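You operate a simulated robot arm through the tools that you are given. There is no shell and no other tool. Be economical: measure what you need, move in short steps, check, and stop when the job is done.

The job below is to be done with a simulated robot arm. You get a single attempt, and the scene is never put back.

JOB
Put things in order on the top of the long bench. At the end: the blue cap stands where the clear little beaker stood; the clear little beaker from the top of the long bench stands where the green test strip stood; the green test strip stands where the ice pack stood; the teal seeds box stands on top of the green back filter cone; the ice pack from the top of the long bench stands where the teal seeds box stood; whatever was shut is shut again. Leave all else as you found it, and nothing knocked over.

It is judged by the outcome, as a careful person would: the job done as asked, and still so three seconds after it is handed in. It fails if anything else is knocked over, pushed out of place, dropped, spilled or broken. Lids that push on must go on centred and level and be pressed home; caps that screw on are set level and turned clockwise until they are tight.

ROBOT AND FRAMES
A 6-joint arm with a two-finger gripper, fixed in place. Base frame: the origin is at the foot of the arm, x ahead of it, y to its left, z up; the work surface is at about z = 0. Readings come in mm, degrees, newtons and seconds.
With the tool pointing down near the work surface it reaches from about 180 to 480 mm from the base axis. Its first joint turns from -66.0 to 66.0 degrees. Payload 1.76 kg.
The tool frame sits at the grasp point between the pads (the TCP): z along the fingers, y along the line on which they close. The tips reach 29 mm beyond it. The gripper opens to 82 mm. The gripper's body begins 58 mm behind the TCP.
Orientation is that of the tool frame in the base frame, as a unit quaternion [x, y, z, w]. With the fingers straight down and closing along the base's y, the tool's x points along the base's -x, its y along +y and its z along -z.

CONTROLS
- The arm moves only by the tool send_rows. Its argument "motion" is a list of rows, each a list of 7 numbers: the gripper command, from -1 (fully open) to 1 (shut), values between in proportion, then the shift along the tool's x, y, z in mm, then the turn, a rotation vector about the tool's x, y, z in degrees. In form: [[grip, x, y, z, rx, ry, rz], ...]. A call has 1 to 20 rows; each row is the pose to reach, as a shift and turn from the pose commanded when the call began, along the tool's axes at that moment. A row lasts 0.2 s, in which the tool goes at most 50 mm and 8.6 degrees; a call with a longer step from one row to the next is refused whole, and so is a gripper value outside its range. A pose out of reach is approached as far as the arm can. The call stops where the force on the tool passes 40 N (or 10 N more than at its start, if that is more) or the arm is blocked; 0.2 s more then pass. Each finger halts on what it meets, pressing with about 33 N; the grip force reading is that of the motor and also rises with nothing between the fingers. The clock runs only during rows and for 0.2 s after the last one: add rows that repeat a pose to give the fingers time. It gives the time, the measured TCP pose, the force on the tool (base axes), the opening and the grip force at its end, in the units of the frame above (readings bear some noise), with the torque about the TCP (base axes, N m) and any sound that the robot's microphone picked up.
- Cameras (640 x 400 px; columns grow to the right, rows downward): "scene" is fixed at [63.9, 340.6, 419.4]; the picture's right is [-0.68, -0.73, 0.00], its down [-0.45, 0.41, -0.79] and it looks along [0.58, -0.54, -0.61] (base axes); focal length 214 px, centre (320, 200). "wrist" rides on the gripper at [79, 4, -89] in the tool frame; the picture's right is [-0.05, 1.00, 0.00], its down [-0.71, -0.04, -0.71] and it looks along [-0.71, -0.04, 0.71] (tool axes); focal length 256 px, centre (320, 200). There is no depth. A picture from a camera that has moved, and an enlarged one, comes with that camera's place and axes in the base frame and with its lens.
- grab_frame(camera): a new picture of that camera. The clock stands still meanwhile.
- close_up(camera, box): a new picture of the part [left, top, right, bottom] of that camera's present view, enlarged. The clock stands still meanwhile.
- job_done(): hands the job in; it is judged then, once.

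Work in short steps. Places have to be worked out from the pictures, the camera data and where the tool is seen: move nearer, look again, correct. Check each grasp and each placing, and mend what went wrong. You have 120 turns and 68 pictures in all, those below and enlarged ones among them. Open the gripper and draw the arm clear of the work before you hand the job in, unless the task says otherwise; then end with one line.

The tools are called after ">>>" as name(argument=value, ...) on one line, values as JSON. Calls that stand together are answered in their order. send_rows: Moves the arm, as the interface text tells. Its arguments: {"type":"object","properties":{"motion":{"type":"array","items":{"type":"array","items":{"type":"number"}}}},"required":["motion"]} The other tools are called the same way: grab_frame (camera) takes a picture; close_up (camera, box) takes an enlarged picture of a part of a camera's view; job_done () hands the job in.

At the start:

```text
time: 0.0
eef_pos: [199.7, -137.4, 323.2]
orientation: [-0.001, 1.0, -0.001, 0.0]
ft_force: [-0.2, 0.5, 0.1]
ft_torque: [0.02, 0.01, 0.03]
opening: 82.0
gripper_force: 0.0
```

scene: 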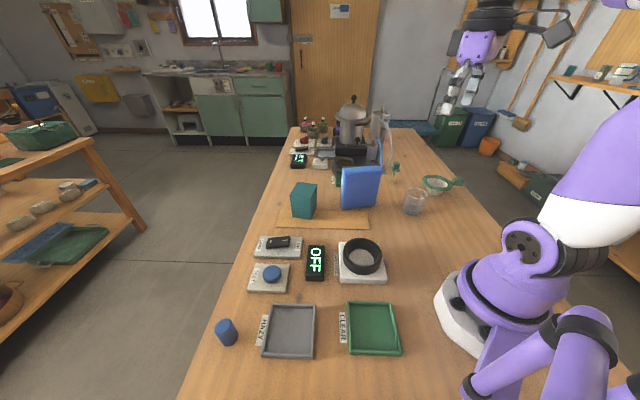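
wrist: 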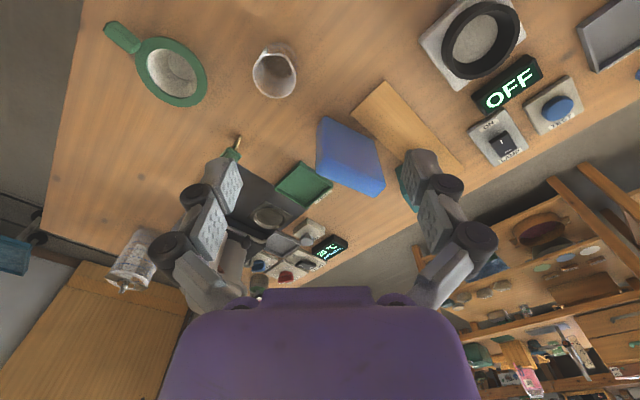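

I start by enlarging the scene to identify the objects.

>>> close_up(camera="scene", box=[260, 150, 480, 290])

>>> close_up(camera="scene", box=[270, 90, 430, 190])

>>> close_up(camera="scene", box=[190, 220, 430, 370])

```text
2.86 times, centred on (370, 220) of scene
camera zoom: at [63.9, 340.6, 419.4], right [-0.68, -0.73, 0.0], down [-0.45, 0.41, -0.79], along [0.58, -0.54, -0.61], focal length 613 px, centre (177, 143)
```

zoom: 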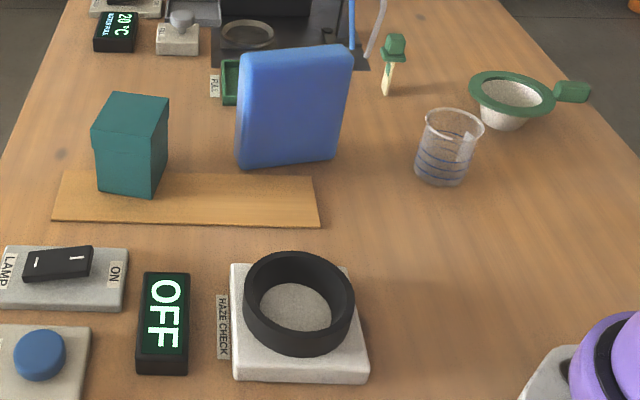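

```text
4.00 times, centred on (350, 140) of scene
camera zoom: at [63.9, 340.6, 419.4], right [-0.68, -0.73, 0.0], down [-0.45, 0.41, -0.79], along [0.58, -0.54, -0.61], focal length 858 px, centre (200, 440)
```

zoom: 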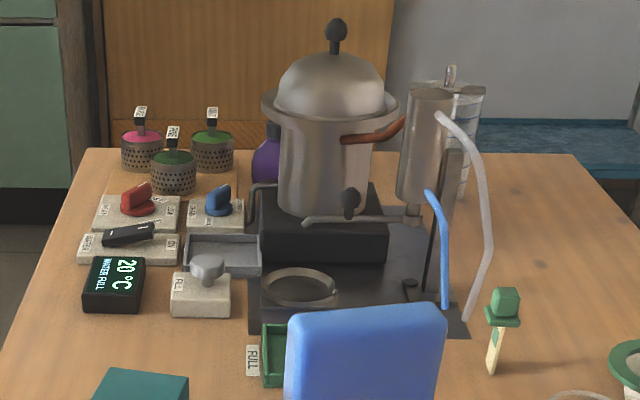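

```text
2.67 times, centred on (310, 295) of scene
camera zoom: at [63.9, 340.6, 419.4], right [-0.68, -0.73, 0.0], down [-0.45, 0.41, -0.79], along [0.58, -0.54, -0.61], focal length 572 px, centre (347, -53)
```

zoom: 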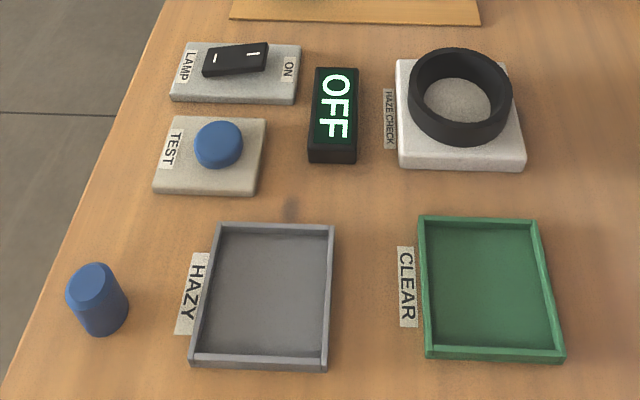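

Identify the objects more closely from the wrist view.

>>> close_up(camera="wrist", box=[90, 10, 310, 150])

>>> close_up(camera="wrist", box=[200, 70, 480, 245])

```text
2.86 times, centred on (200, 80) of wrist
camera zoom: at [121.1, -132.6, 413.4], right [0.05, 1.0, 0.0], down [0.71, -0.04, 0.71], along [0.71, -0.04, -0.71], focal length 731 px, centre (663, 543)
```

zoom: 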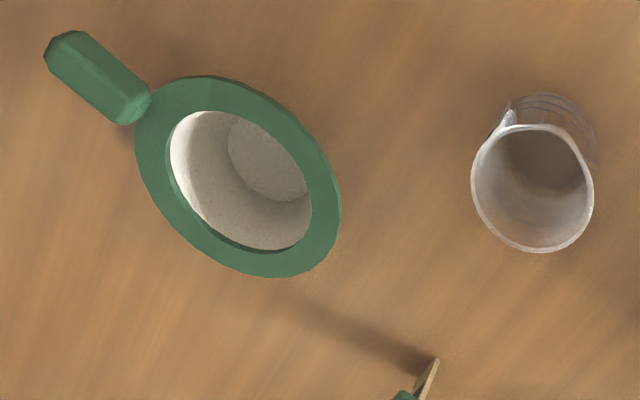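

```text
2.29 times, centred on (340, 158) of wrist
camera zoom: at [121.1, -132.6, 413.4], right [0.05, 1.0, 0.0], down [0.71, -0.04, 0.71], along [0.71, -0.04, -0.71], focal length 585 px, centre (274, 297)
```

zoom: 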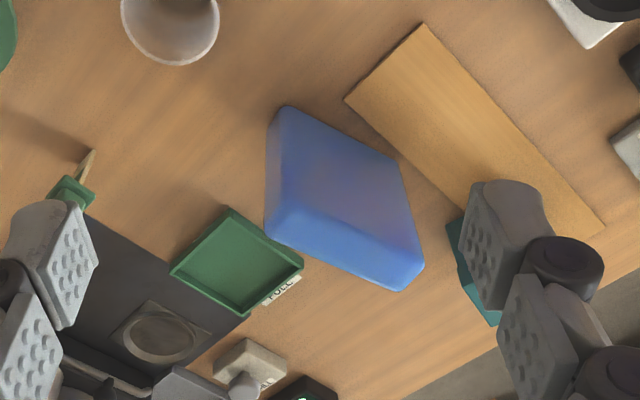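

Moving to view the teal box and plank.

>>> send_rows(motion=[[-1, -15, 30, 0, 0, 0, 0], [-1, -30, 60, 20, 0, 0, 0], [-1, -50, 90, 45, 0, 0, 0], [-1, -70, 120, 70, 0, 0, 0], [-1, -90, 150, 95, 0, 0, 0], [-1, -110, 182, 123, 0, 0, 0], [-1, -110, 182, 123, 0, 0, 0]])

>>> grab_frame(camera="wrist")

```text
time: 1.6
eef_pos: [311.2, 47.0, 200.0]
orientation: [0.0, 1.0, 0.0, 0.001]
ft_force: [0.6, 0.9, 0.5]
ft_torque: [0.03, -0.02, 0.03]
opening: 82.1
gripper_force: 0.1
```

```text
60 pictures are left
camera wrist: at [231.6, 49.7, 290.1], right [0.05, 1.0, 0.0], down [0.71, -0.04, 0.71], along [0.71, -0.04, -0.71], focal length 256 px, centre (320, 200)
```

wrist: 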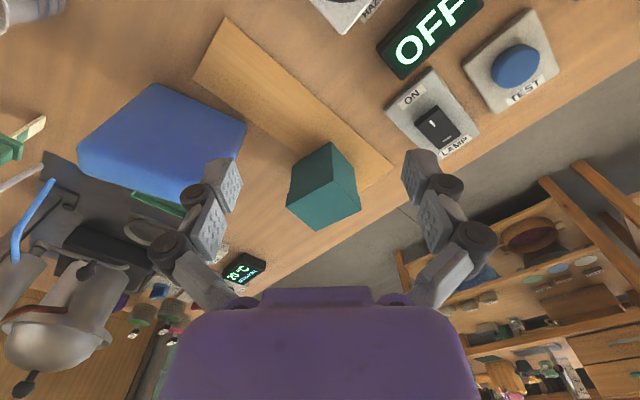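

>>> close_up(camera="wrist", box=[240, 110, 400, 240])

>>> close_up(camera="wrist", box=[60, 40, 300, 220])

```text
3.08 times, centred on (320, 175) of wrist
camera zoom: at [231.6, 49.7, 290.1], right [0.05, 1.0, 0.0], down [0.71, -0.04, 0.71], along [0.71, -0.04, -0.71], focal length 788 px, centre (320, 277)
```

zoom: 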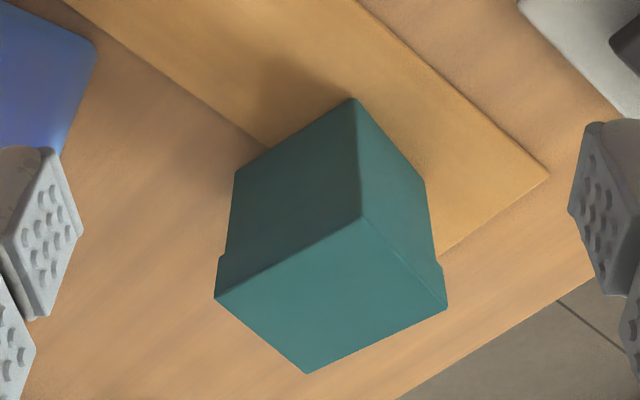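

```text
2.22 times, centred on (180, 130) of wrist
camera zoom: at [231.6, 49.7, 290.1], right [0.05, 1.0, 0.0], down [0.71, -0.04, 0.71], along [0.71, -0.04, -0.71], focal length 569 px, centre (631, 356)
```

zoom: 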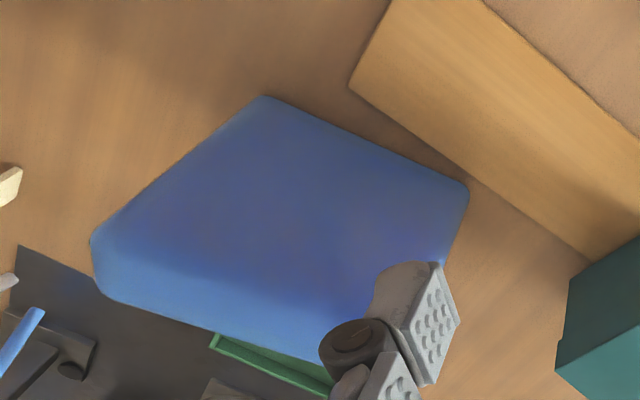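

The box measures about 56×66×80 mm, centred near (454,42) and yawed about 34°. Next I look closely at the cone, strip and beaker.

>>> send_rows(motion=[[-1, 18, -38, -10, 0, 0, 0], [-1, 36, -76, -20, 0, 0, 0], [-1, 54, -114, -30, 0, 0, 0], [-1, 72, -152, -40, 0, 0, 0], [-1, 90, -190, -40, 0, 0, 0], [-1, 108, -228, -40, 0, 0, 0], [-1, 126, -266, -40, 0, 0, 0], [-1, 144, -304, -40, 0, 0, 0], [-1, 161, -340, -40, 0, 0, 0], [-1, 161, -340, -40, 0, 0, 0]])

>>> grab_frame(camera="wrist")

```text
time: 3.8
eef_pos: [150.4, -294.9, 240.7]
orientation: [0.0, 1.0, -0.001, 0.001]
ft_force: [0.4, 0.6, 0.4]
ft_torque: [-0.01, -0.01, 0.02]
opening: 81.9
gripper_force: 0.0
```

```text
57 pictures are left
camera wrist: at [69.7, -291.2, 330.8], right [0.05, 1.0, 0.0], down [0.71, -0.04, 0.71], along [0.71, -0.04, -0.71], focal length 256 px, centre (320, 200)
```

wrist: 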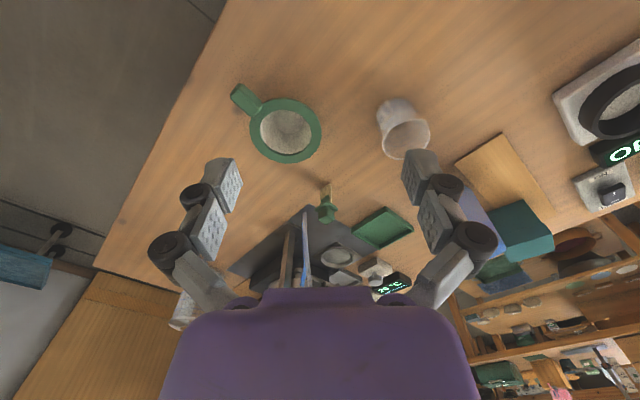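

>>> close_up(camera="wrist", box=[220, 70, 350, 170])

>>> close_up(camera="wrist", box=[290, 80, 450, 240])

```text
4.00 times, centred on (285, 120) of wrist
camera zoom: at [69.7, -291.2, 330.8], right [0.05, 1.0, 0.0], down [0.71, -0.04, 0.71], along [0.71, -0.04, -0.71], focal length 1024 px, centre (460, 520)
```

zoom: 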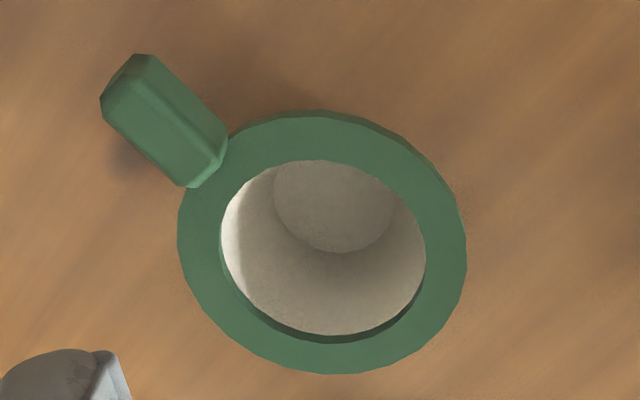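

```text
2.50 times, centred on (370, 160) of wrist
camera zoom: at [69.7, -291.2, 330.8], right [0.05, 1.0, 0.0], down [0.71, -0.04, 0.71], along [0.71, -0.04, -0.71], focal length 640 px, centre (195, 300)
```

zoom: 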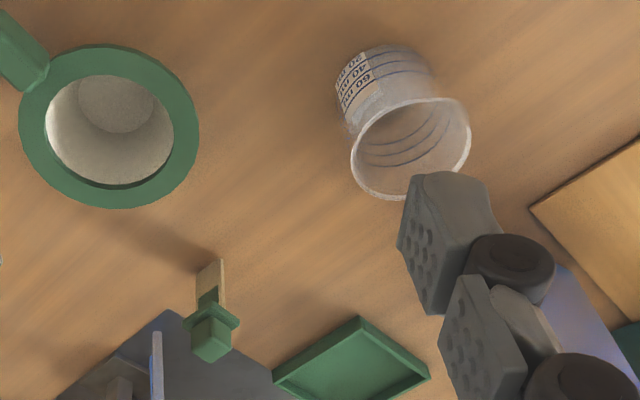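

Cone rim centre is about (237,-345,33), outer diameter about 93, inner about 66, with the handle toward (-x,-y). Now I go above the teal box with the gripper yawed to close on its 56 mm side.

>>> send_rows(motion=[[-1, -30, 33, 0, 0, 0, 5.5], [-1, -60, 67, 0, 0, 0, 11], [-1, -91, 101, 0, 0, 0, 16.5], [-1, -121, 135, 0, 0, 0, 22], [-1, -152, 169, 0, 0, 0, 27.5], [-1, -182, 202, 0, 0, 0, 33], [-1, -212, 236, 0, 0, 0, 38.5], [-1, -243, 270, 0, 0, 0, 44], [-1, -273, 304, 20, 0, 0, 50], [-1, -303.6, 337, 50, 0, 0, 55.5], [-1, -303.6, 337, 70, 0, 0, 55.5], [-1, -303.6, 337, 70, 0, 0, 55.5]])

>>> grab_frame(camera="wrist")

```text
refused: row 10 steps farther than a row can; nothing moved
```

```text
54 pictures are left
camera wrist: at [69.7, -291.2, 330.8], right [0.05, 1.0, 0.0], down [0.71, -0.04, 0.71], along [0.71, -0.04, -0.71], focal length 256 px, centre (320, 200)
```

wrist: 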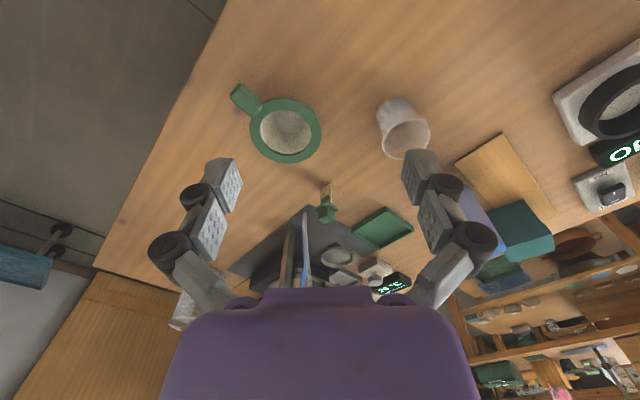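

One row stepped too far; I retry with smaller steps.

>>> send_rows(motion=[[-1, -30, 33, 0, 0, 0, 5.5], [-1, -60, 67, 0, 0, 0, 11], [-1, -91, 101, 0, 0, 0, 16.5], [-1, -121, 135, 0, 0, 0, 22], [-1, -152, 169, 0, 0, 0, 27.5], [-1, -182, 202, 0, 0, 0, 33], [-1, -212, 236, 0, 0, 0, 38.5], [-1, -243, 270, 0, 0, 0, 44], [-1, -273, 304, 0, 0, 0, 50], [-1, -303.6, 337, 10, 0, 0, 55.5], [-1, -303.6, 337, 40, 0, 0, 55.5], [-1, -303.6, 337, 70, 0, 0, 55.5], [-1, -303.6, 337, 70, 0, 0, 55.5]])

>>> grab_frame(camera="wrist")

```text
time: 6.6
eef_pos: [453.9, 42.8, 169.6]
orientation: [0.466, 0.885, -0.001, 0.001]
ft_force: [0.0, -0.1, 0.2]
ft_torque: [-0.03, -0.03, -0.03]
opening: 82.1
gripper_force: 0.0
out of reach, approached as far as the arm can: row 10, 11
```

```text
53 pictures are left
camera wrist: at [412.0, 109.8, 260.2], right [0.85, 0.52, 0.0], down [0.37, -0.6, 0.71], along [0.37, -0.6, -0.71], focal length 256 px, centre (320, 200)
```

wrist: 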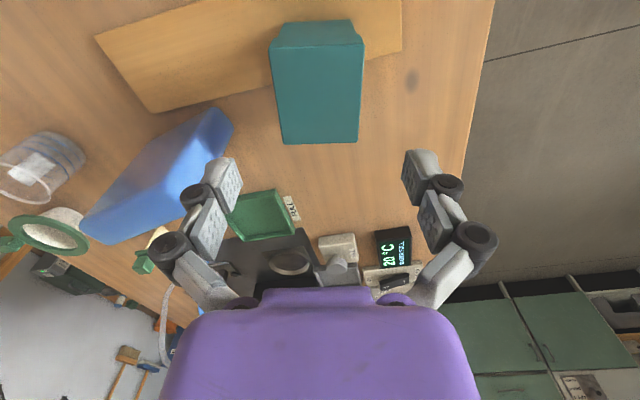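

Position and yaw agree with the new view (centre about 453,43). Descending to z≈42 and gripping.

>>> send_rows(motion=[[-1, 0.5, -1, 40, 0, 0, 1], [-1, 0.5, -1, 80, 0, 0, 1], [-1, 0.5, -1, 105, 0, 0, 1], [-1, 0.5, -1, 127, 0, 0, 1], [-1, 0.5, -1, 127, 0, 0, 1], [0, 0.5, -1, 127, 0, 0, 1], [0.6, 0.5, -1, 127, 0, 0, 1], [0.6, 0.5, -1, 127, 0, 0, 1], [0.6, 0.5, -1, 127, 0, 0, 1]])

>>> grab_frame(camera="wrist")

```text
time: 8.6
eef_pos: [452.9, 42.6, 43.9]
orientation: [0.473, 0.881, 0.0, 0.002]
ft_force: [-2.7, 0.2, 33.0]
ft_torque: [0.27, 0.08, 0.03]
opening: 60.6
gripper_force: 33.5
```

```text
52 pictures are left
camera wrist: at [412.6, 110.7, 134.2], right [0.86, 0.51, 0.0], down [0.36, -0.61, 0.71], along [0.36, -0.61, -0.7], focal length 256 px, centre (320, 200)
```

wrist: 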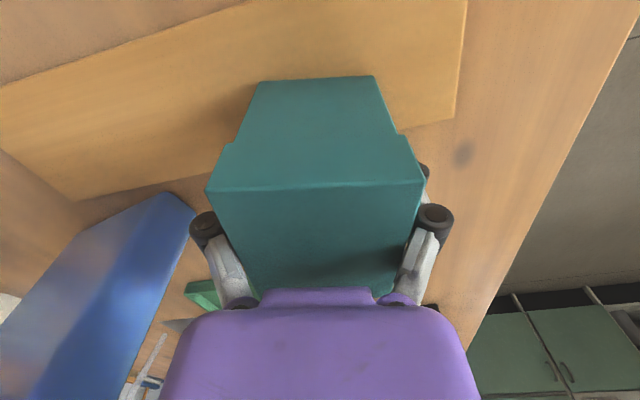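

Grip reads 60.6 mm but there is 33 N upward on the tool. I raise slightly to see whether the force eases.

>>> send_rows(motion=[[0.6, 0, 0, -2, 0, 0, 0], [0.6, 0, 0, -2, 0, 0, 0]])

>>> grab_frame(camera="scene")

```text
time: 9.2
eef_pos: [453.3, 43.3, 43.4]
orientation: [0.473, 0.881, 0.0, 0.0]
ft_force: [7.5, 1.5, 13.4]
ft_torque: [-0.06, -0.2, 0.05]
opening: 60.1
gripper_force: 33.0
```

```text
51 pictures are left
```

scene: 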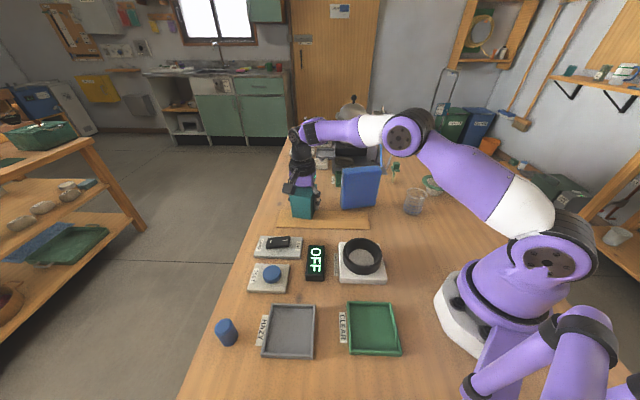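

Force eases as it rises; lift 15 mm and check.

>>> send_rows(motion=[[0.6, 0, 0, -5, 0, 0, 0], [0.6, 0, 0, -10, 0, 0, 0], [0.6, 0, 0, -15, 0, 0, 0], [0.6, 0, 0, -15, 0, 0, 0]])

>>> grab_frame(camera="wrist")

```text
time: 10.2
eef_pos: [450.8, 41.8, 59.3]
orientation: [0.473, 0.881, -0.001, 0.001]
ft_force: [-0.6, 0.2, -0.7]
ft_torque: [-0.02, -0.01, 0.03]
opening: 59.5
gripper_force: 33.3
```

```text
50 pictures are left
camera wrist: at [411.5, 110.3, 150.2], right [0.86, 0.51, 0.0], down [0.36, -0.61, 0.71], along [0.36, -0.61, -0.71], focal length 256 px, centre (320, 200)
```

wrist: 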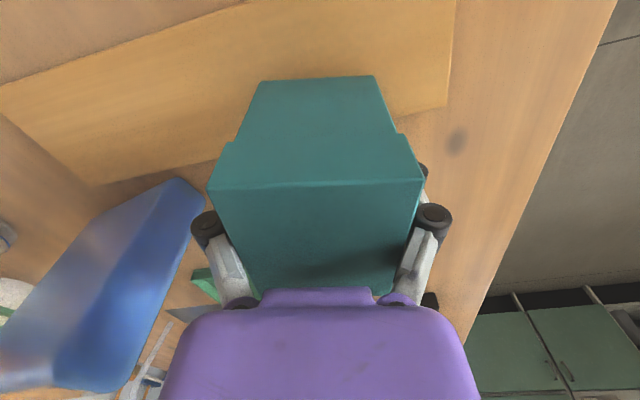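

The box is held and level (light). Lifting and carrying it over to above the cone, turning so the flat faces meet the handle side.

>>> send_rows(motion=[[0.6, 0, 0, -40, 0, 0, 0], [0.6, 0, 0, -80, 0, 0, 0], [0.6, 0, 0, -110, 0, 0, 0], [0.6, -17, -33, -120, 0, 0, 6.5], [0.6, -34, -65, -130, 0, 0, 13], [0.6, -51, -98, -140, 0, 0, 19.5], [0.6, -68, -131, -150, 0, 0, 26], [0.6, -85.5, -163, -150, 0, 0, 32.5], [0.6, -102.5, -196, -150, 0, 0, 39], [0.6, -120, -229, -150, 0, 0, 45.5], [0.6, -137, -261, -150, 0, 0, 52], [0.6, -154, -294, -150, 0, 0, 58.5], [0.6, -171, -327, -150, 0, 0, 65], [0.6, -188, -359, -130, 0, 0, 72], [0.6, -205.2, -392, -110, 0, 0, 78.5], [0.6, -205.2, -392, -90, 0, 0, 78.5], [0.6, -205.2, -392, -90, 0, 0, 78.5]])

>>> grab_frame(camera="wrist")

>>> close_up(camera="scene", box=[350, 100, 510, 220])

```text
time: 13.8
eef_pos: [239.7, -344.6, 151.0]
orientation: [0.924, 0.383, 0.0, 0.001]
ft_force: [0.5, 0.0, -0.2]
ft_torque: [0.01, -0.05, -0.03]
opening: 59.5
gripper_force: 32.9
```

```text
49 pictures are left
camera wrist: at [297.4, -292.7, 240.4], right [0.67, -0.74, 0.0], down [-0.53, -0.47, 0.71], along [-0.53, -0.47, -0.71], focal length 256 px, centre (320, 200)
```

wrist: 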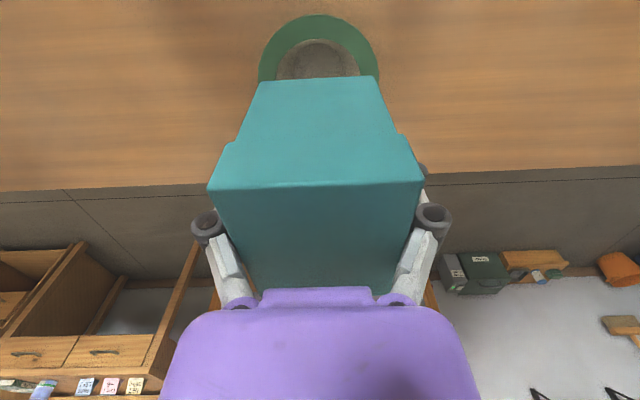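

```text
3.33 times, centred on (430, 160) of scene
camera zoom: at [63.9, 340.5, 419.4], right [-0.68, -0.73, 0.0], down [-0.45, 0.41, -0.79], along [0.58, -0.54, -0.61], focal length 715 px, centre (-47, 333)
```

zoom: 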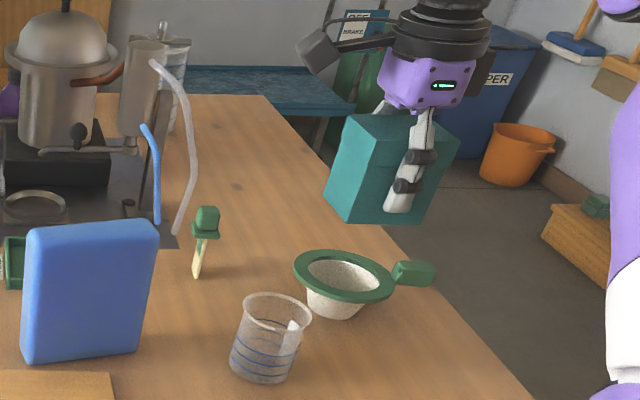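

Alignment looks good. Lowering to just above the rim.

>>> send_rows(motion=[[0.6, -1.4, -1.4, 30, 0, 0, 0], [0.6, -1.4, -1.4, 55, 0, 0, 0], [0.6, -1.4, -1.4, 68, 0, 0, 0], [0.6, -1.4, -1.4, 73, 0, 0, 0], [0.6, -1.4, -1.4, 73, 0, 0, 0]])

>>> close_up(camera="scene", box=[380, 120, 480, 220])

```text
time: 14.8
eef_pos: [237.7, -346.4, 82.1]
orientation: [0.924, 0.383, 0.0, 0.004]
ft_force: [-1.8, 1.8, 10.2]
ft_torque: [0.15, 0.05, -0.03]
opening: 59.5
gripper_force: 33.1
stopped in row 5: the force on the tool passed its limit at 49 N (the readings are from after the stop); the commanded pose is now the measured one
```

```text
4.00 times, centred on (430, 170) of scene
camera zoom: at [63.9, 340.6, 419.4], right [-0.68, -0.73, 0.0], down [-0.45, 0.41, -0.79], along [0.58, -0.54, -0.61], focal length 858 px, centre (-120, 320)
```

zoom: 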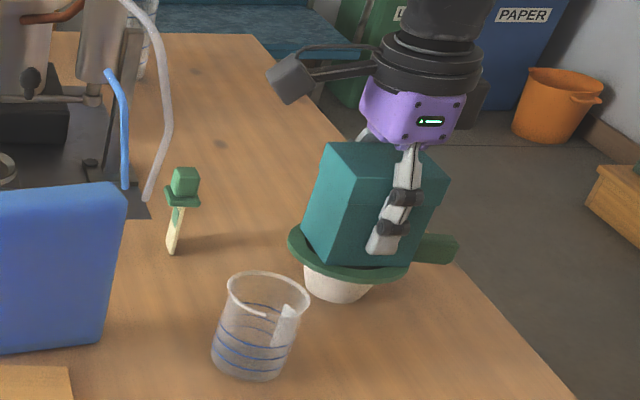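

Contact occurred at z≈82. Check wrist view for whether the box sits on the rim before releasing.

>>> close_up(camera="wrist", box=[190, 0, 450, 210])

>>> close_up(camera="scene", box=[420, 145, 475, 200])

```text
1.90 times, centred on (320, 105) of wrist
camera zoom: at [295.7, -293.0, 172.2], right [0.67, -0.74, 0.01], down [-0.53, -0.47, 0.71], along [-0.52, -0.48, -0.71], focal length 488 px, centre (320, 381)
```

zoom: 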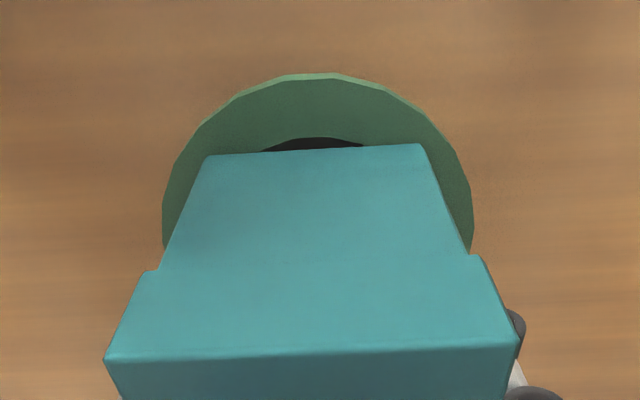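

```text
7.27 times, centred on (448, 172) of scene
camera zoom: at [63.9, 340.6, 419.4], right [-0.68, -0.73, 0.0], down [-0.45, 0.41, -0.79], along [0.58, -0.54, -0.61], focal length 1560 px, centre (-607, 400)
```

zoom: 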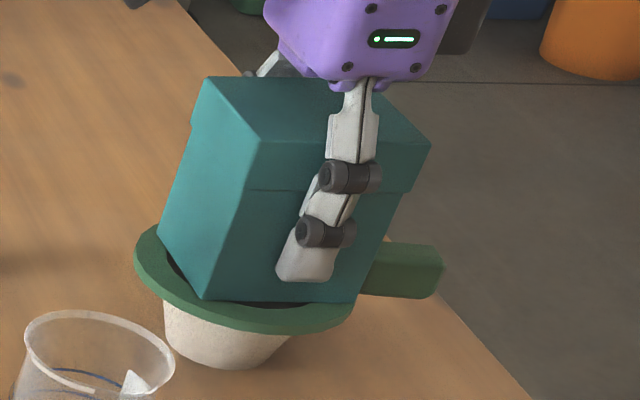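

The box appears about 3 mm too far toward the handle. I lift a little, shift toward centre and set down gently.

>>> send_rows(motion=[[0.6, 0, 0, -5, 0, 0, 0], [0.6, 2.5, 0, -5, 0, 0, 0], [0.6, 2.5, 0, -3, 0, 0, 0], [0.6, 2.5, 0, -1.5, 0, 0, 0], [0.6, 2.5, 0, -0.5, 0, 0, 0]])

```text
time: 16.0
eef_pos: [238.9, -344.0, 81.9]
orientation: [0.924, 0.382, 0.001, 0.004]
ft_force: [-1.4, 1.7, 10.8]
ft_torque: [0.17, 0.15, 0.02]
opening: 59.4
gripper_force: 32.6
```

In contact at the same height with 10 N. Opening gently.

>>> send_rows(motion=[[0.6, 0, 0, -0.5, 0, 0, 0], [-0.5, 0, 0, -0.5, 0, 0, 0], [-0.9, 0, 0, -0.5, 0, 0, 0], [-0.9, 0, 0, -0.5, 0, 0, 0]])

>>> close_up(camera="scene", box=[400, 130, 490, 210])

>>> grab_frame(camera="wrist")

```text
time: 17.0
eef_pos: [239.9, -343.2, 80.4]
orientation: [0.923, 0.384, 0.001, 0.003]
ft_force: [1.4, -0.2, -0.5]
ft_torque: [-0.02, -0.02, 0.0]
opening: 77.9
gripper_force: 0.1
```

```text
5.00 times, centred on (445, 170) of scene
camera zoom: at [63.9, 340.6, 419.4], right [-0.68, -0.73, 0.0], down [-0.45, 0.41, -0.79], along [0.58, -0.54, -0.61], focal length 1072 px, centre (-305, 350)
```

zoom: 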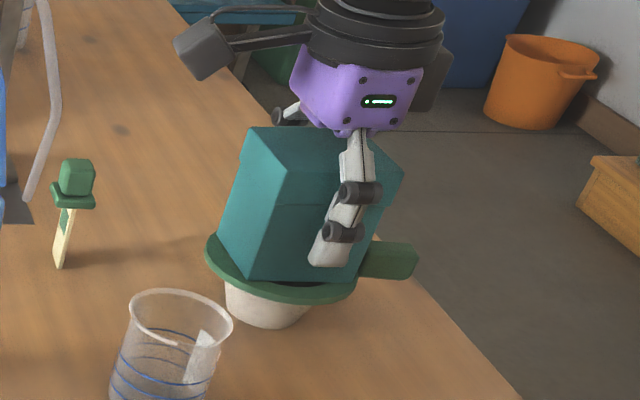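

```text
43 pictures are left
camera wrist: at [297.5, -291.1, 172.3], right [0.67, -0.74, 0.01], down [-0.53, -0.47, 0.71], along [-0.52, -0.48, -0.71], focal length 256 px, centre (320, 200)
```

wrist: 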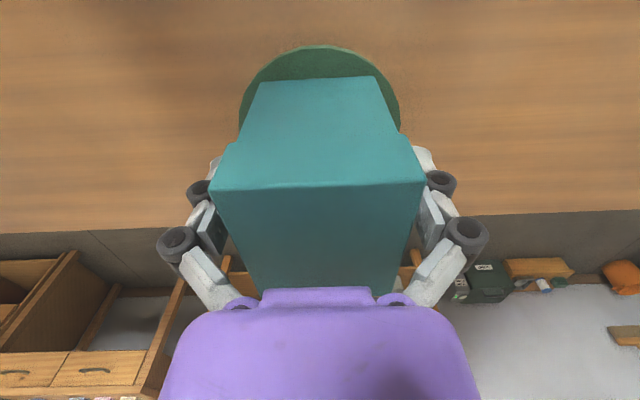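

The box stands level on the cone. Retreat upward and move over the ice pack, turning the fingers to close across its thickness.

>>> send_rows(motion=[[-1, 0, 0, -5, 0, 0, 0], [-1, 0, 0, -45, 0, 0, 0], [-1, 0, 0, -90, 0, 0, 0], [-1, 0, 0, -125, 0, 0, 0], [-1, 37, -11, -140, 0, 0, -2], [-1, 74, -23, -140, 0, 0, -4], [-1, 112, -34, -140, 0, 0, -6], [-1, 150, -46, -140, 0, 0, -8], [-1, 187, -57, -140, 0, 0, -10], [-1, 224, -69, -140, 0, 0, -12], [-1, 261.6, -80.6, -130, 0, 0, -12.2], [-1, 261.6, -80.6, -130, 0, 0, -12.2]])

>>> grab_frame(camera="wrist")

>>> close_up(camera="scene", box=[270, 170, 390, 245])

```text
time: 19.6
eef_pos: [367.3, -101.2, 212.0]
orientation: [0.878, 0.479, 0.0, 0.003]
ft_force: [0.0, -0.2, -0.2]
ft_torque: [0.01, 0.03, 0.02]
opening: 81.9
gripper_force: 0.0
```

```text
42 pictures are left
camera wrist: at [412.9, -36.1, 302.3], right [0.81, -0.59, 0.01], down [-0.42, -0.57, 0.71], along [-0.41, -0.58, -0.71], focal length 256 px, centre (320, 200)
```

wrist: 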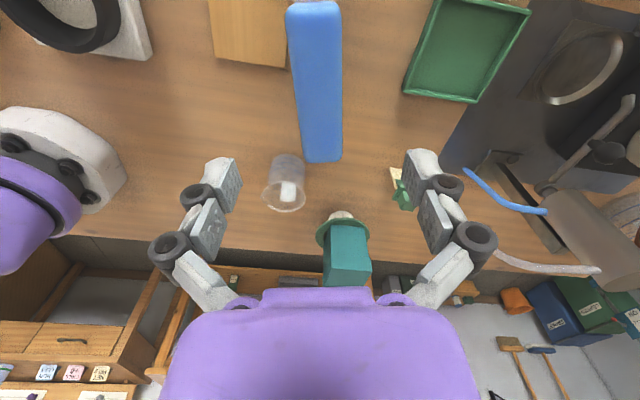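

```text
5.33 times, centred on (330, 208) of scene
camera zoom: at [63.9, 340.6, 419.4], right [-0.68, -0.73, 0.0], down [-0.45, 0.41, -0.79], along [0.58, -0.54, -0.61], focal length 1144 px, centre (267, 160)
```

zoom: 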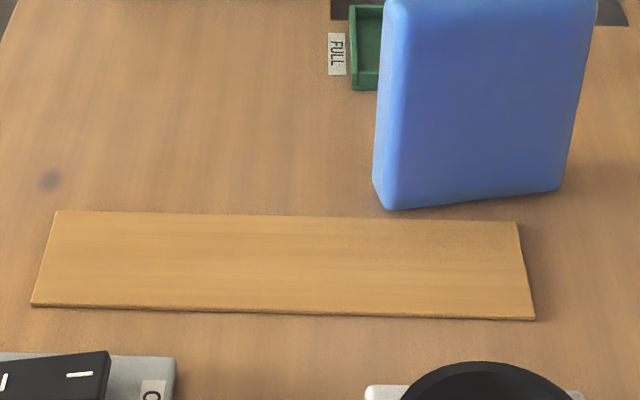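

The ice pack is about 32 mm thick with centre near (369,-99), aligned with the tool. Descend to z≈75 and grip.

>>> send_rows(motion=[[-1, 2.4, 0, 45, 0, 0, 0], [-1, 2.4, 0, 90, 0, 0, 0], [-1, 2.4, 0, 120, 0, 0, 0], [-1, 2.4, 0, 137, 0, 0, 0], [0, 2.4, 0, 137, 0, 0, 0], [0.7, 2.4, 0, 137, 0, 0, 0], [0.7, 2.4, 0, 137, 0, 0, 0], [0.7, 2.4, 0, 137, 0, 0, 0]])

```text
time: 21.4
eef_pos: [366.9, -100.1, 74.4]
orientation: [0.878, 0.479, 0.0, 0.003]
ft_force: [1.8, 0.4, 0.1]
ft_torque: [0.3, -0.21, -0.01]
opening: 33.8
gripper_force: 32.7
```

Gripped at 33.8 mm. Lift 30 mm and check force.

>>> send_rows(motion=[[0.7, 0, 0, -8, 0, 0, 0], [0.7, 0, 0, -18, 0, 0, 0], [0.7, 0, 0, -30, 0, 0, 0], [0.7, 0, 0, -30, 0, 0, 0]])

>>> grab_frame(camera="scene")

```text
time: 22.4
eef_pos: [368.2, -99.4, 104.7]
orientation: [0.878, 0.479, 0.0, 0.003]
ft_force: [0.0, 0.0, -3.5]
ft_torque: [-0.01, 0.02, 0.04]
opening: 33.6
gripper_force: 32.5
```

```text
40 pictures are left
```

scene: 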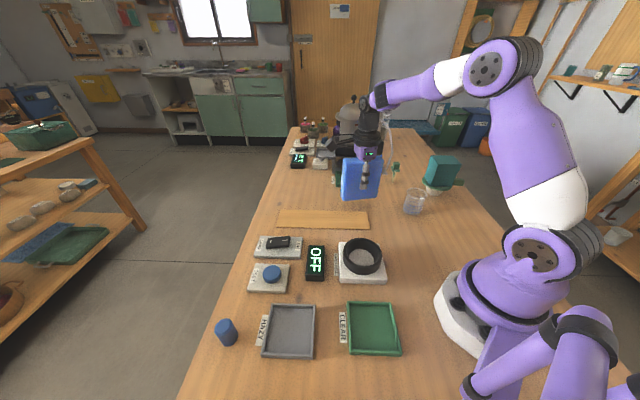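

Holding (3.5 N). Carry to above the box's old place, turning ccw 66°.

>>> send_rows(motion=[[0.7, 0, 0, -30, 0, 0, 0], [0.7, 19, -1, -45, 0, 0, -7.4], [0.7, 37, -3, -45, 0, 0, -14.8], [0.7, 56, -4, -45, 0, 0, -22.2], [0.7, 75, -5, -45, 0, 0, -29.6], [0.7, 93, -6, -45, 0, 0, -37], [0.7, 112, -8, -45, 0, 0, -44.4], [0.7, 130, -9, -45, 0, 0, -51.8], [0.7, 149, -10, -45, 0, 0, -59.2], [0.7, 167, -11.3, -45, 0, 0, -66.3], [0.7, 167, -11.3, -10, 0, 0, -66.3], [0.7, 167, -11.3, 10, 0, 0, -66.3], [0.7, 167, -11.3, 10, 0, 0, -66.3]])

>>> grab_frame(camera="wrist")

```text
time: 25.2
eef_pos: [450.8, 47.7, 94.0]
orientation: [0.472, 0.881, -0.002, 0.002]
ft_force: [-1.0, 0.5, -4.1]
ft_torque: [-0.01, -0.01, -0.02]
opening: 33.4
gripper_force: 32.4
```

```text
39 pictures are left
camera wrist: at [408.1, 115.3, 183.9], right [0.86, 0.51, 0.0], down [0.36, -0.61, 0.71], along [0.36, -0.61, -0.7], focal length 256 px, centre (320, 200)
```

wrist: 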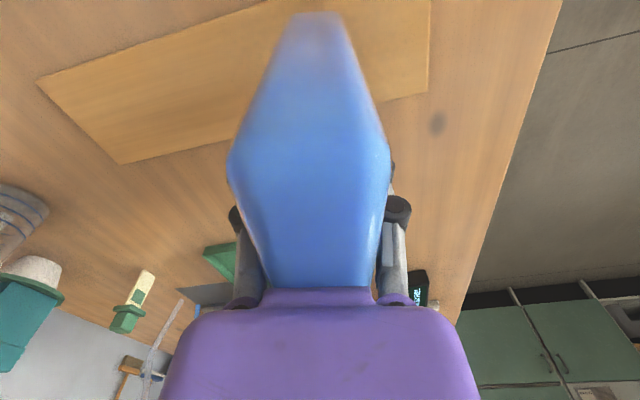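

Plank far edge passes about 12 mm beyond the centre, so the pack's weight sits on the plank. Lower gently.

>>> send_rows(motion=[[0.7, 0, 0, 8, 0, 0, 0], [0.7, 0, 0, 14, 0, 0, 0], [0.7, 0, 0, 16, 0, 0, 0], [0.7, 0, 0, 16, 0, 0, 0]])

```text
time: 26.2
eef_pos: [448.6, 46.9, 79.4]
orientation: [0.472, 0.881, -0.002, 0.003]
ft_force: [-3.7, -0.2, 5.7]
ft_torque: [0.57, 0.44, 0.21]
opening: 33.5
gripper_force: 33.3
```

Contact made; one more mm, then open slowly.

>>> send_rows(motion=[[0.7, 0, 0, 0.8, 0, 0, 0], [0.3, 0, 0, 0.8, 0, 0, 0], [0, 0, 0, 0.8, 0, 0, 0], [-0.5, 0, 0, 0.8, 0, 0, 0], [-0.5, 0, 0, 0.8, 0, 0, 0]])

>>> grab_frame(camera="wrist")

>>> close_up(camera="scene", box=[250, 120, 400, 240])

```text
time: 27.4
eef_pos: [449.4, 47.3, 76.2]
orientation: [0.473, 0.881, -0.002, 0.003]
ft_force: [-0.2, 0.4, 0.1]
ft_torque: [0.0, 0.0, -0.01]
opening: 61.6
gripper_force: 0.1
```

```text
38 pictures are left
camera wrist: at [408.1, 114.9, 167.3], right [0.86, 0.51, 0.0], down [0.36, -0.61, 0.71], along [0.36, -0.61, -0.7], focal length 256 px, centre (320, 200)
```

wrist: 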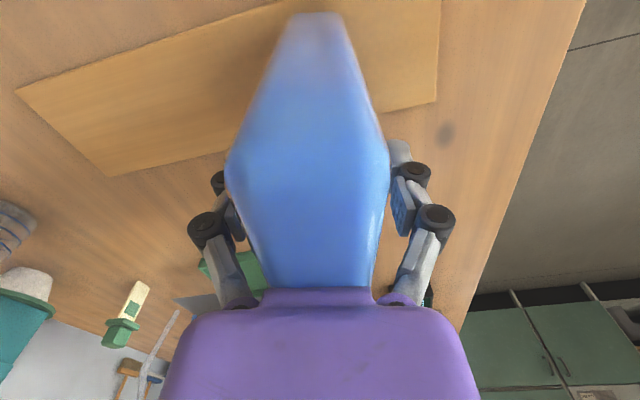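

```text
3.33 times, centred on (325, 180) of scene
camera zoom: at [63.9, 340.6, 419.4], right [-0.68, -0.73, 0.0], down [-0.45, 0.41, -0.79], along [0.58, -0.54, -0.61], focal length 715 px, centre (303, 267)
```

zoom: 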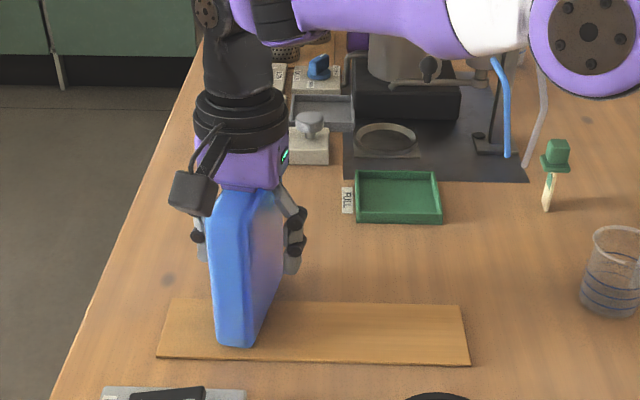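

Ice pack stands firm on the plank. Retreat up and go above the test strip.

>>> send_rows(motion=[[-0.6, 0, 0, -30, 0, 0, 0], [-0.6, 0, 0, -70, 0, 0, 0], [-0.6, 0, 0, -110, 0, 0, 0], [-0.6, -24, -26, -112, 0, 0, 4.4], [-0.6, -48, -52, -112, 0, 0, 8.7], [-0.6, -72, -78, -112, 0, 0, 13], [-0.6, -96, -104, -112, 0, 0, 17.4], [-0.6, -120, -130, -112, 0, 0, 21.7], [-0.6, -145, -156, -112, 0, 0, 26], [-0.6, -169, -182, -112, 0, 0, 30.4], [-0.6, -193, -208, -100, 0, 0, 34.8], [-0.6, -217, -234, -85, 0, 0, 39], [-0.6, -241, -259.6, -74, 0, 0, 43.5], [-0.6, -241, -259.6, -74, 0, 0, 43.5]])

>>> grab_frame(camera="wrist")

```text
time: 30.4
eef_pos: [356.3, -297.7, 151.1]
orientation: [0.766, 0.643, 0.0, 0.002]
ft_force: [-1.1, -0.4, 0.4]
ft_torque: [-0.01, 0.01, 0.01]
opening: 65.5
gripper_force: 0.1
out of reach, approached as far as the arm can: row 13, 14
```

```text
36 pictures are left
camera wrist: at [373.0, -219.8, 240.3], right [0.97, -0.23, 0.0], down [-0.16, -0.69, 0.71], along [-0.16, -0.69, -0.7], focal length 256 px, centre (320, 200)
```

wrist: 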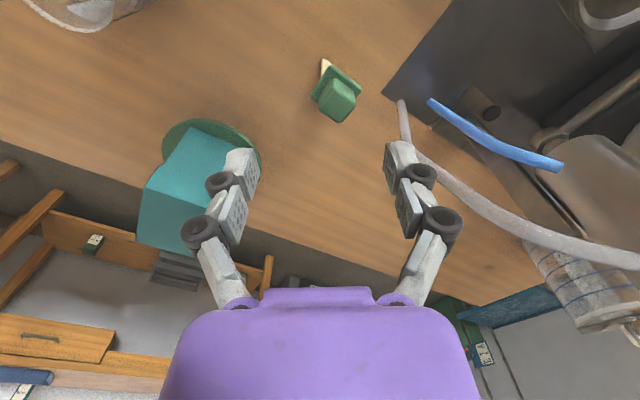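

>>> close_up(camera="wrist", box=[290, 45, 386, 135])

>>> close_up(camera="scene", box=[375, 150, 425, 190])

```text
4.44 times, centred on (338, 90) of wrist
camera zoom: at [373.0, -219.8, 240.3], right [0.97, -0.23, 0.0], down [-0.16, -0.69, 0.71], along [-0.16, -0.69, -0.7], focal length 1138 px, centre (240, 689)
```

zoom: 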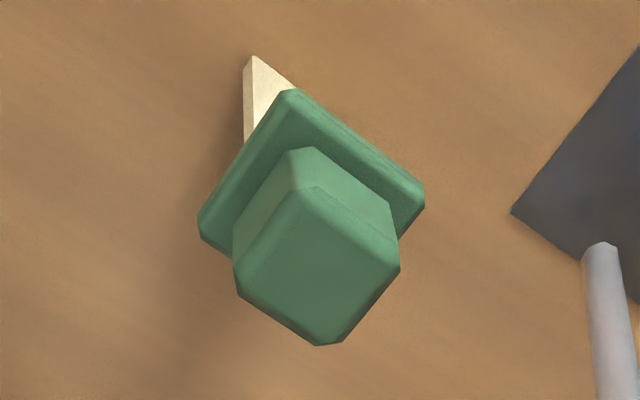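

```text
10.00 times, centred on (400, 170) of scene
camera zoom: at [63.9, 340.5, 419.4], right [-0.68, -0.73, 0.0], down [-0.45, 0.41, -0.79], along [0.58, -0.54, -0.61], focal length 2145 px, centre (-480, 500)
```

zoom: 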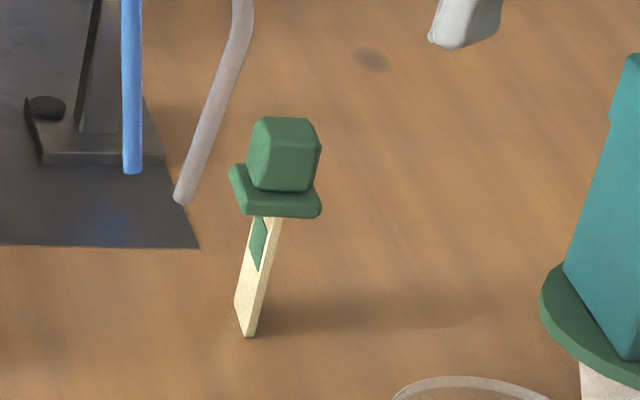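

The strip has a cube cap on a wider collar, cap centre about (367,-297.5), top about z 73, yaw about 34°. I rotate the tool 44° ccw and come down a bit, then look again.

>>> send_rows(motion=[[-0.4, 0, 0, 5, 0, 0, -7.4], [-0.4, 0, 0, 10, 0, 0, -14.8], [-0.4, 0, 0, 15, 0, 0, -22.2], [-0.4, 0, 0, 20, 0, 0, -29.6], [-0.4, 0, 0, 25, 0, 0, -37], [-0.4, 0, 0, 30, 0, 0, -44], [-0.4, 0, 0, 30, 0, 0, -44]])

>>> grab_frame(camera="wrist")

```text
time: 32.0
eef_pos: [355.6, -297.4, 120.9]
orientation: [0.468, 0.884, -0.002, 0.003]
ft_force: [-0.3, 0.2, 0.6]
ft_torque: [-0.03, -0.02, -0.03]
opening: 57.4
gripper_force: 0.2
```

```text
33 pictures are left
camera wrist: at [314.7, -229.0, 210.6], right [0.86, 0.52, 0.0], down [0.36, -0.6, 0.71], along [0.37, -0.61, -0.7], focal length 256 px, centre (320, 200)
```

wrist: 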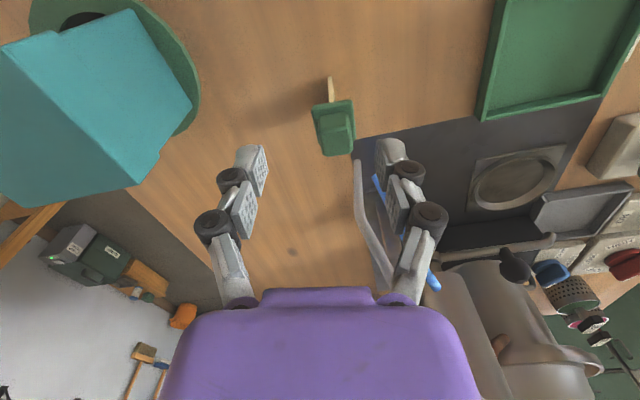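

>>> close_up(camera="wrist", box=[290, 65, 386, 165])

```text
4.00 times, centred on (338, 115) of wrist
camera zoom: at [314.7, -229.0, 210.6], right [0.86, 0.52, 0.0], down [0.36, -0.6, 0.71], along [0.37, -0.61, -0.7], focal length 1024 px, centre (248, 540)
```

zoom: 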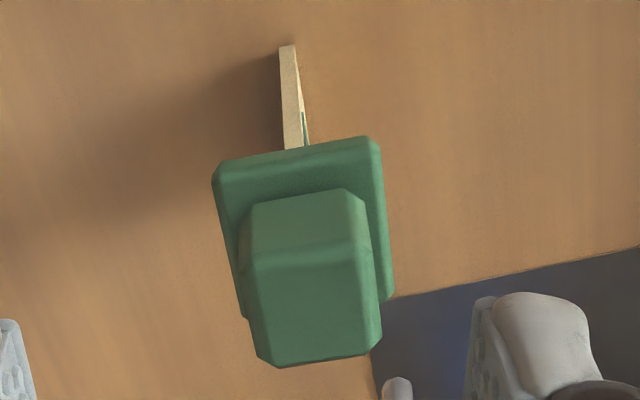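

Cap axis is at yaw ≈43°, centre ≈(368,-298), cube spans z≈58–76 with the collar beneath. I align, go to TCP z≈90 (tips just above the collar) and check before closing.

>>> send_rows(motion=[[-0.4, 0, 0, 8, 0, 0, -4.5], [-0.4, -4, 5, 12, 0, 0, -9], [-0.4, -7.5, 10, 15, 0, 0, -9], [-0.4, -7.5, 10, 24, 0, 0, -9], [-0.4, -7.5, 10, 31, 0, 0, -9], [-0.4, -7.5, 10, 31, 0, 0, -9]])

>>> close_up(camera="wrist", box=[220, 60, 420, 260])

```text
time: 33.4
eef_pos: [368.8, -296.7, 88.6]
orientation: [0.398, 0.917, -0.003, 0.002]
ft_force: [-1.0, 0.5, 0.4]
ft_torque: [0.01, -0.06, -0.01]
opening: 56.9
gripper_force: 0.0
```

```text
2.00 times, centred on (320, 160) of wrist
camera zoom: at [317.4, -236.6, 179.0], right [0.77, 0.64, 0.0], down [0.45, -0.54, 0.71], along [0.46, -0.55, -0.7], focal length 512 px, centre (320, 280)
```

zoom: 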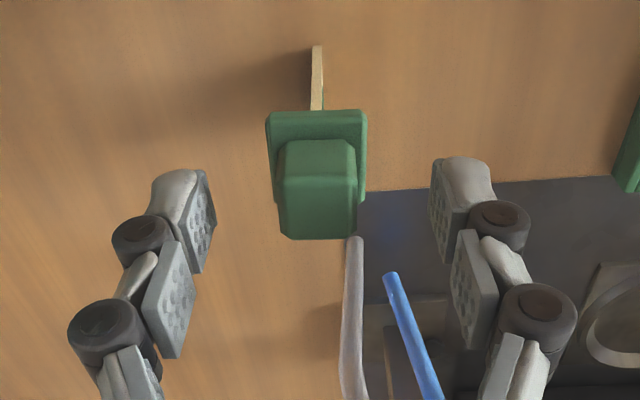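

Centred between the fingertips. Closing on the cap.

>>> send_rows(motion=[[0, 0, 0, 0, 0, 0, 0], [0.4, 0, 0, 0, 0, 0, 0], [0.8, 0, 0, 0, 0, 0, 0], [0.8, 0, 0, 0, 0, 0, 0]])

>>> close_up(camera="wrist", box=[220, 60, 420, 260])

```text
time: 34.4
eef_pos: [369.8, -297.6, 89.3]
orientation: [0.399, 0.917, -0.002, 0.002]
ft_force: [-0.2, -0.9, 0.8]
ft_torque: [0.04, -0.02, -0.03]
opening: 18.4
gripper_force: 32.5
```

```text
2.00 times, centred on (320, 160) of wrist
camera zoom: at [317.4, -236.6, 179.3], right [0.77, 0.64, 0.0], down [0.45, -0.54, 0.71], along [0.46, -0.55, -0.7], focal length 512 px, centre (320, 280)
```

zoom: 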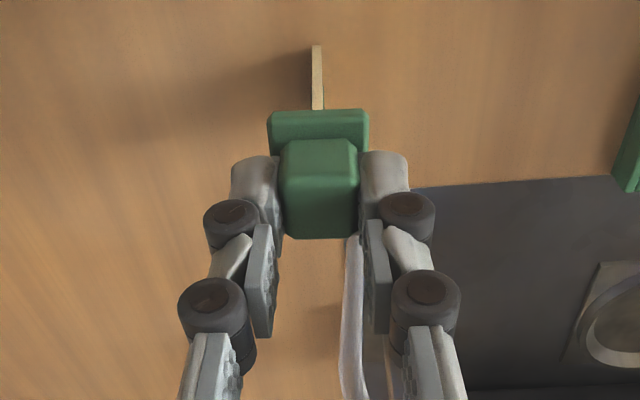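

Held (18.4 mm). Lift and carry to the ice pack's former place (368,-99.5).

>>> send_rows(motion=[[0.8, 0, 0, -6, 0, 0, 0], [0.8, 0, 0, -20, 0, 0, 0], [0.8, 0, 0, -40, 0, 0, 0], [0.8, 20, 18, -55, 0, 0, 0], [0.8, 45, 41, -55, 0, 0, 0], [0.8, 70, 64, -55, 0, 0, 0], [0.8, 95, 87, -55, 0, 0, 0], [0.8, 120, 110, -55, 0, 0, 0], [0.8, 145.8, 133.9, -50, 0, 0, 0], [0.8, 145.8, 133.9, -30, 0, 0, 0], [0.8, 145.8, 133.9, -15, 0, 0, 0], [0.8, 145.8, 133.9, -15, 0, 0, 0]])

>>> grab_frame(camera="wrist")

```text
time: 37.0
eef_pos: [409.0, -110.8, 120.6]
orientation: [0.4, 0.917, -0.001, 0.001]
ft_force: [-0.3, -0.6, -0.6]
ft_torque: [0.01, -0.03, -0.04]
opening: 18.3
gripper_force: 32.4
out of reach, approached as far as the arm can: row 3, 7, 8, 9, 10, 11, 12
```

```text
29 pictures are left
camera wrist: at [357.7, -50.6, 210.4], right [0.77, 0.64, 0.0], down [0.45, -0.54, 0.71], along [0.46, -0.54, -0.7], focal length 256 px, centre (320, 200)
```

wrist: 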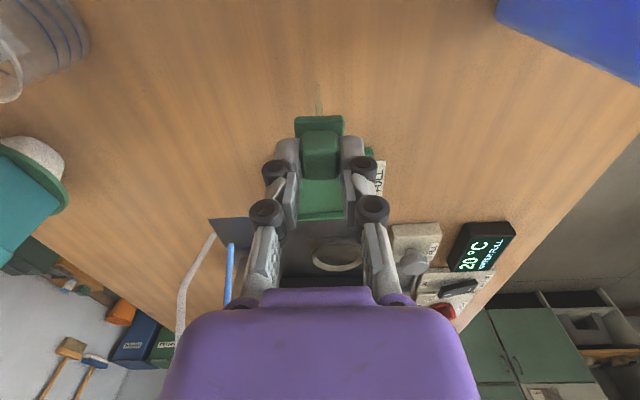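

The arm stopped at (409,-111) instead of the target; nothing was touched. I move the remaining distance.

>>> send_rows(motion=[[0.8, 12, -7.5, 0, 0, 0, 0], [0.8, 24, -15, 0, 0, 0, 0], [0.8, 36.4, -22.5, 0, 0, 0, 0], [0.8, 36.4, -22.5, 0, 0, 0, 0]])

```text
time: 38.0
eef_pos: [402.8, -107.0, 139.6]
orientation: [0.398, 0.917, -0.001, 0.002]
ft_force: [0.4, 0.7, 0.8]
ft_torque: [0.0, 0.04, 0.0]
opening: 18.1
gripper_force: 32.7
out of reach, approached as far as the arm can: row 1, 2, 3, 4
```

Odd limit; check the arm's configuration in the scene view.

>>> grab_frame(camera="scene")

```text
28 pictures are left
```

scene: 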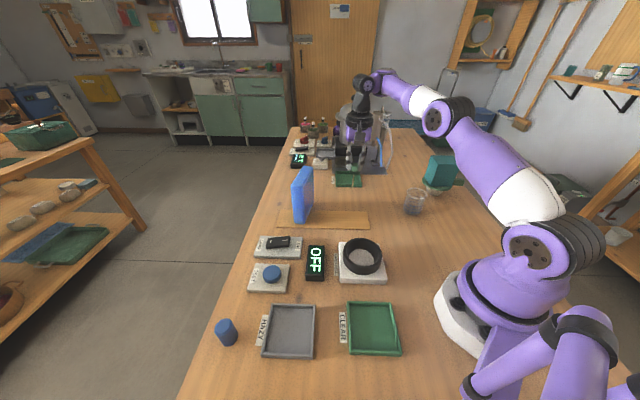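

I try rising and retracting with a modest yaw change to find what limits it.

>>> send_rows(motion=[[0.8, 0, 0, -15, 0, 0, 0], [0.8, 0, 0, -30, 0, 0, 0], [0.8, 9, -6, -40, 0, 0, 0], [0.8, 18, -12, -40, 0, 0, 0], [0.8, 27, -17, -40, 0, 0, 0], [0.8, 34.6, -22.4, -40, 0, 0, 0], [0.8, 34.6, -22.4, -40, 0, 0, 0]])

```text
time: 39.6
eef_pos: [376.6, -89.3, 187.8]
orientation: [0.399, 0.917, 0.017, -0.012]
ft_force: [0.1, 0.1, 0.4]
ft_torque: [-0.04, -0.03, -0.01]
opening: 18.1
gripper_force: 33.5
out of reach, approached as far as the arm can: row 5, 6, 7
```

>>> close_up(camera="scene", box=[310, 20, 610, 300])

```text
1.43 times, centred on (460, 160) of scene
camera zoom: at [63.9, 340.5, 419.4], right [-0.68, -0.73, 0.0], down [-0.45, 0.41, -0.79], along [0.58, -0.54, -0.61], focal length 306 px, centre (120, 257)
```

zoom: 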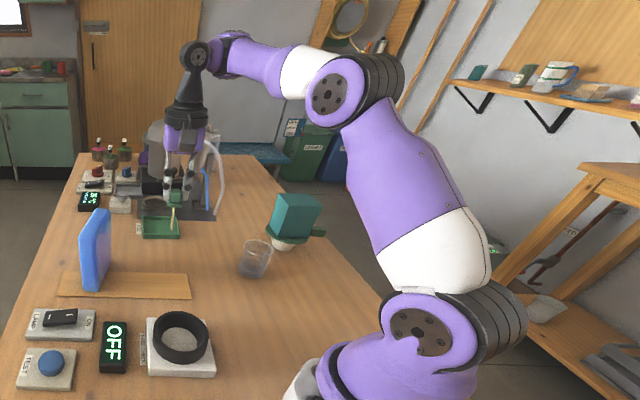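

The elbow looks normal. I try raising and retracting more to free the solver from its limit.

>>> send_rows(motion=[[0.8, 0, 0, -25, 0, 0, 0], [0.8, 0, 0, -50, 0, 0, 0], [0.8, 12, -9, -72, 0, 0, 0], [0.8, 24, -18, -72, 0, 0, 0], [0.8, 36, -27, -72, 0, 0, 0], [0.8, 45.5, -35.5, -72, 0, 0, 0], [0.8, 45.5, -35.5, -72, 0, 0, 0]])

```text
time: 41.2
eef_pos: [304.0, -88.3, 250.5]
orientation: [0.399, 0.917, -0.002, 0.002]
ft_force: [-0.3, 0.5, 0.7]
ft_torque: [0.05, 0.01, 0.0]
opening: 18.4
gripper_force: 32.9
```

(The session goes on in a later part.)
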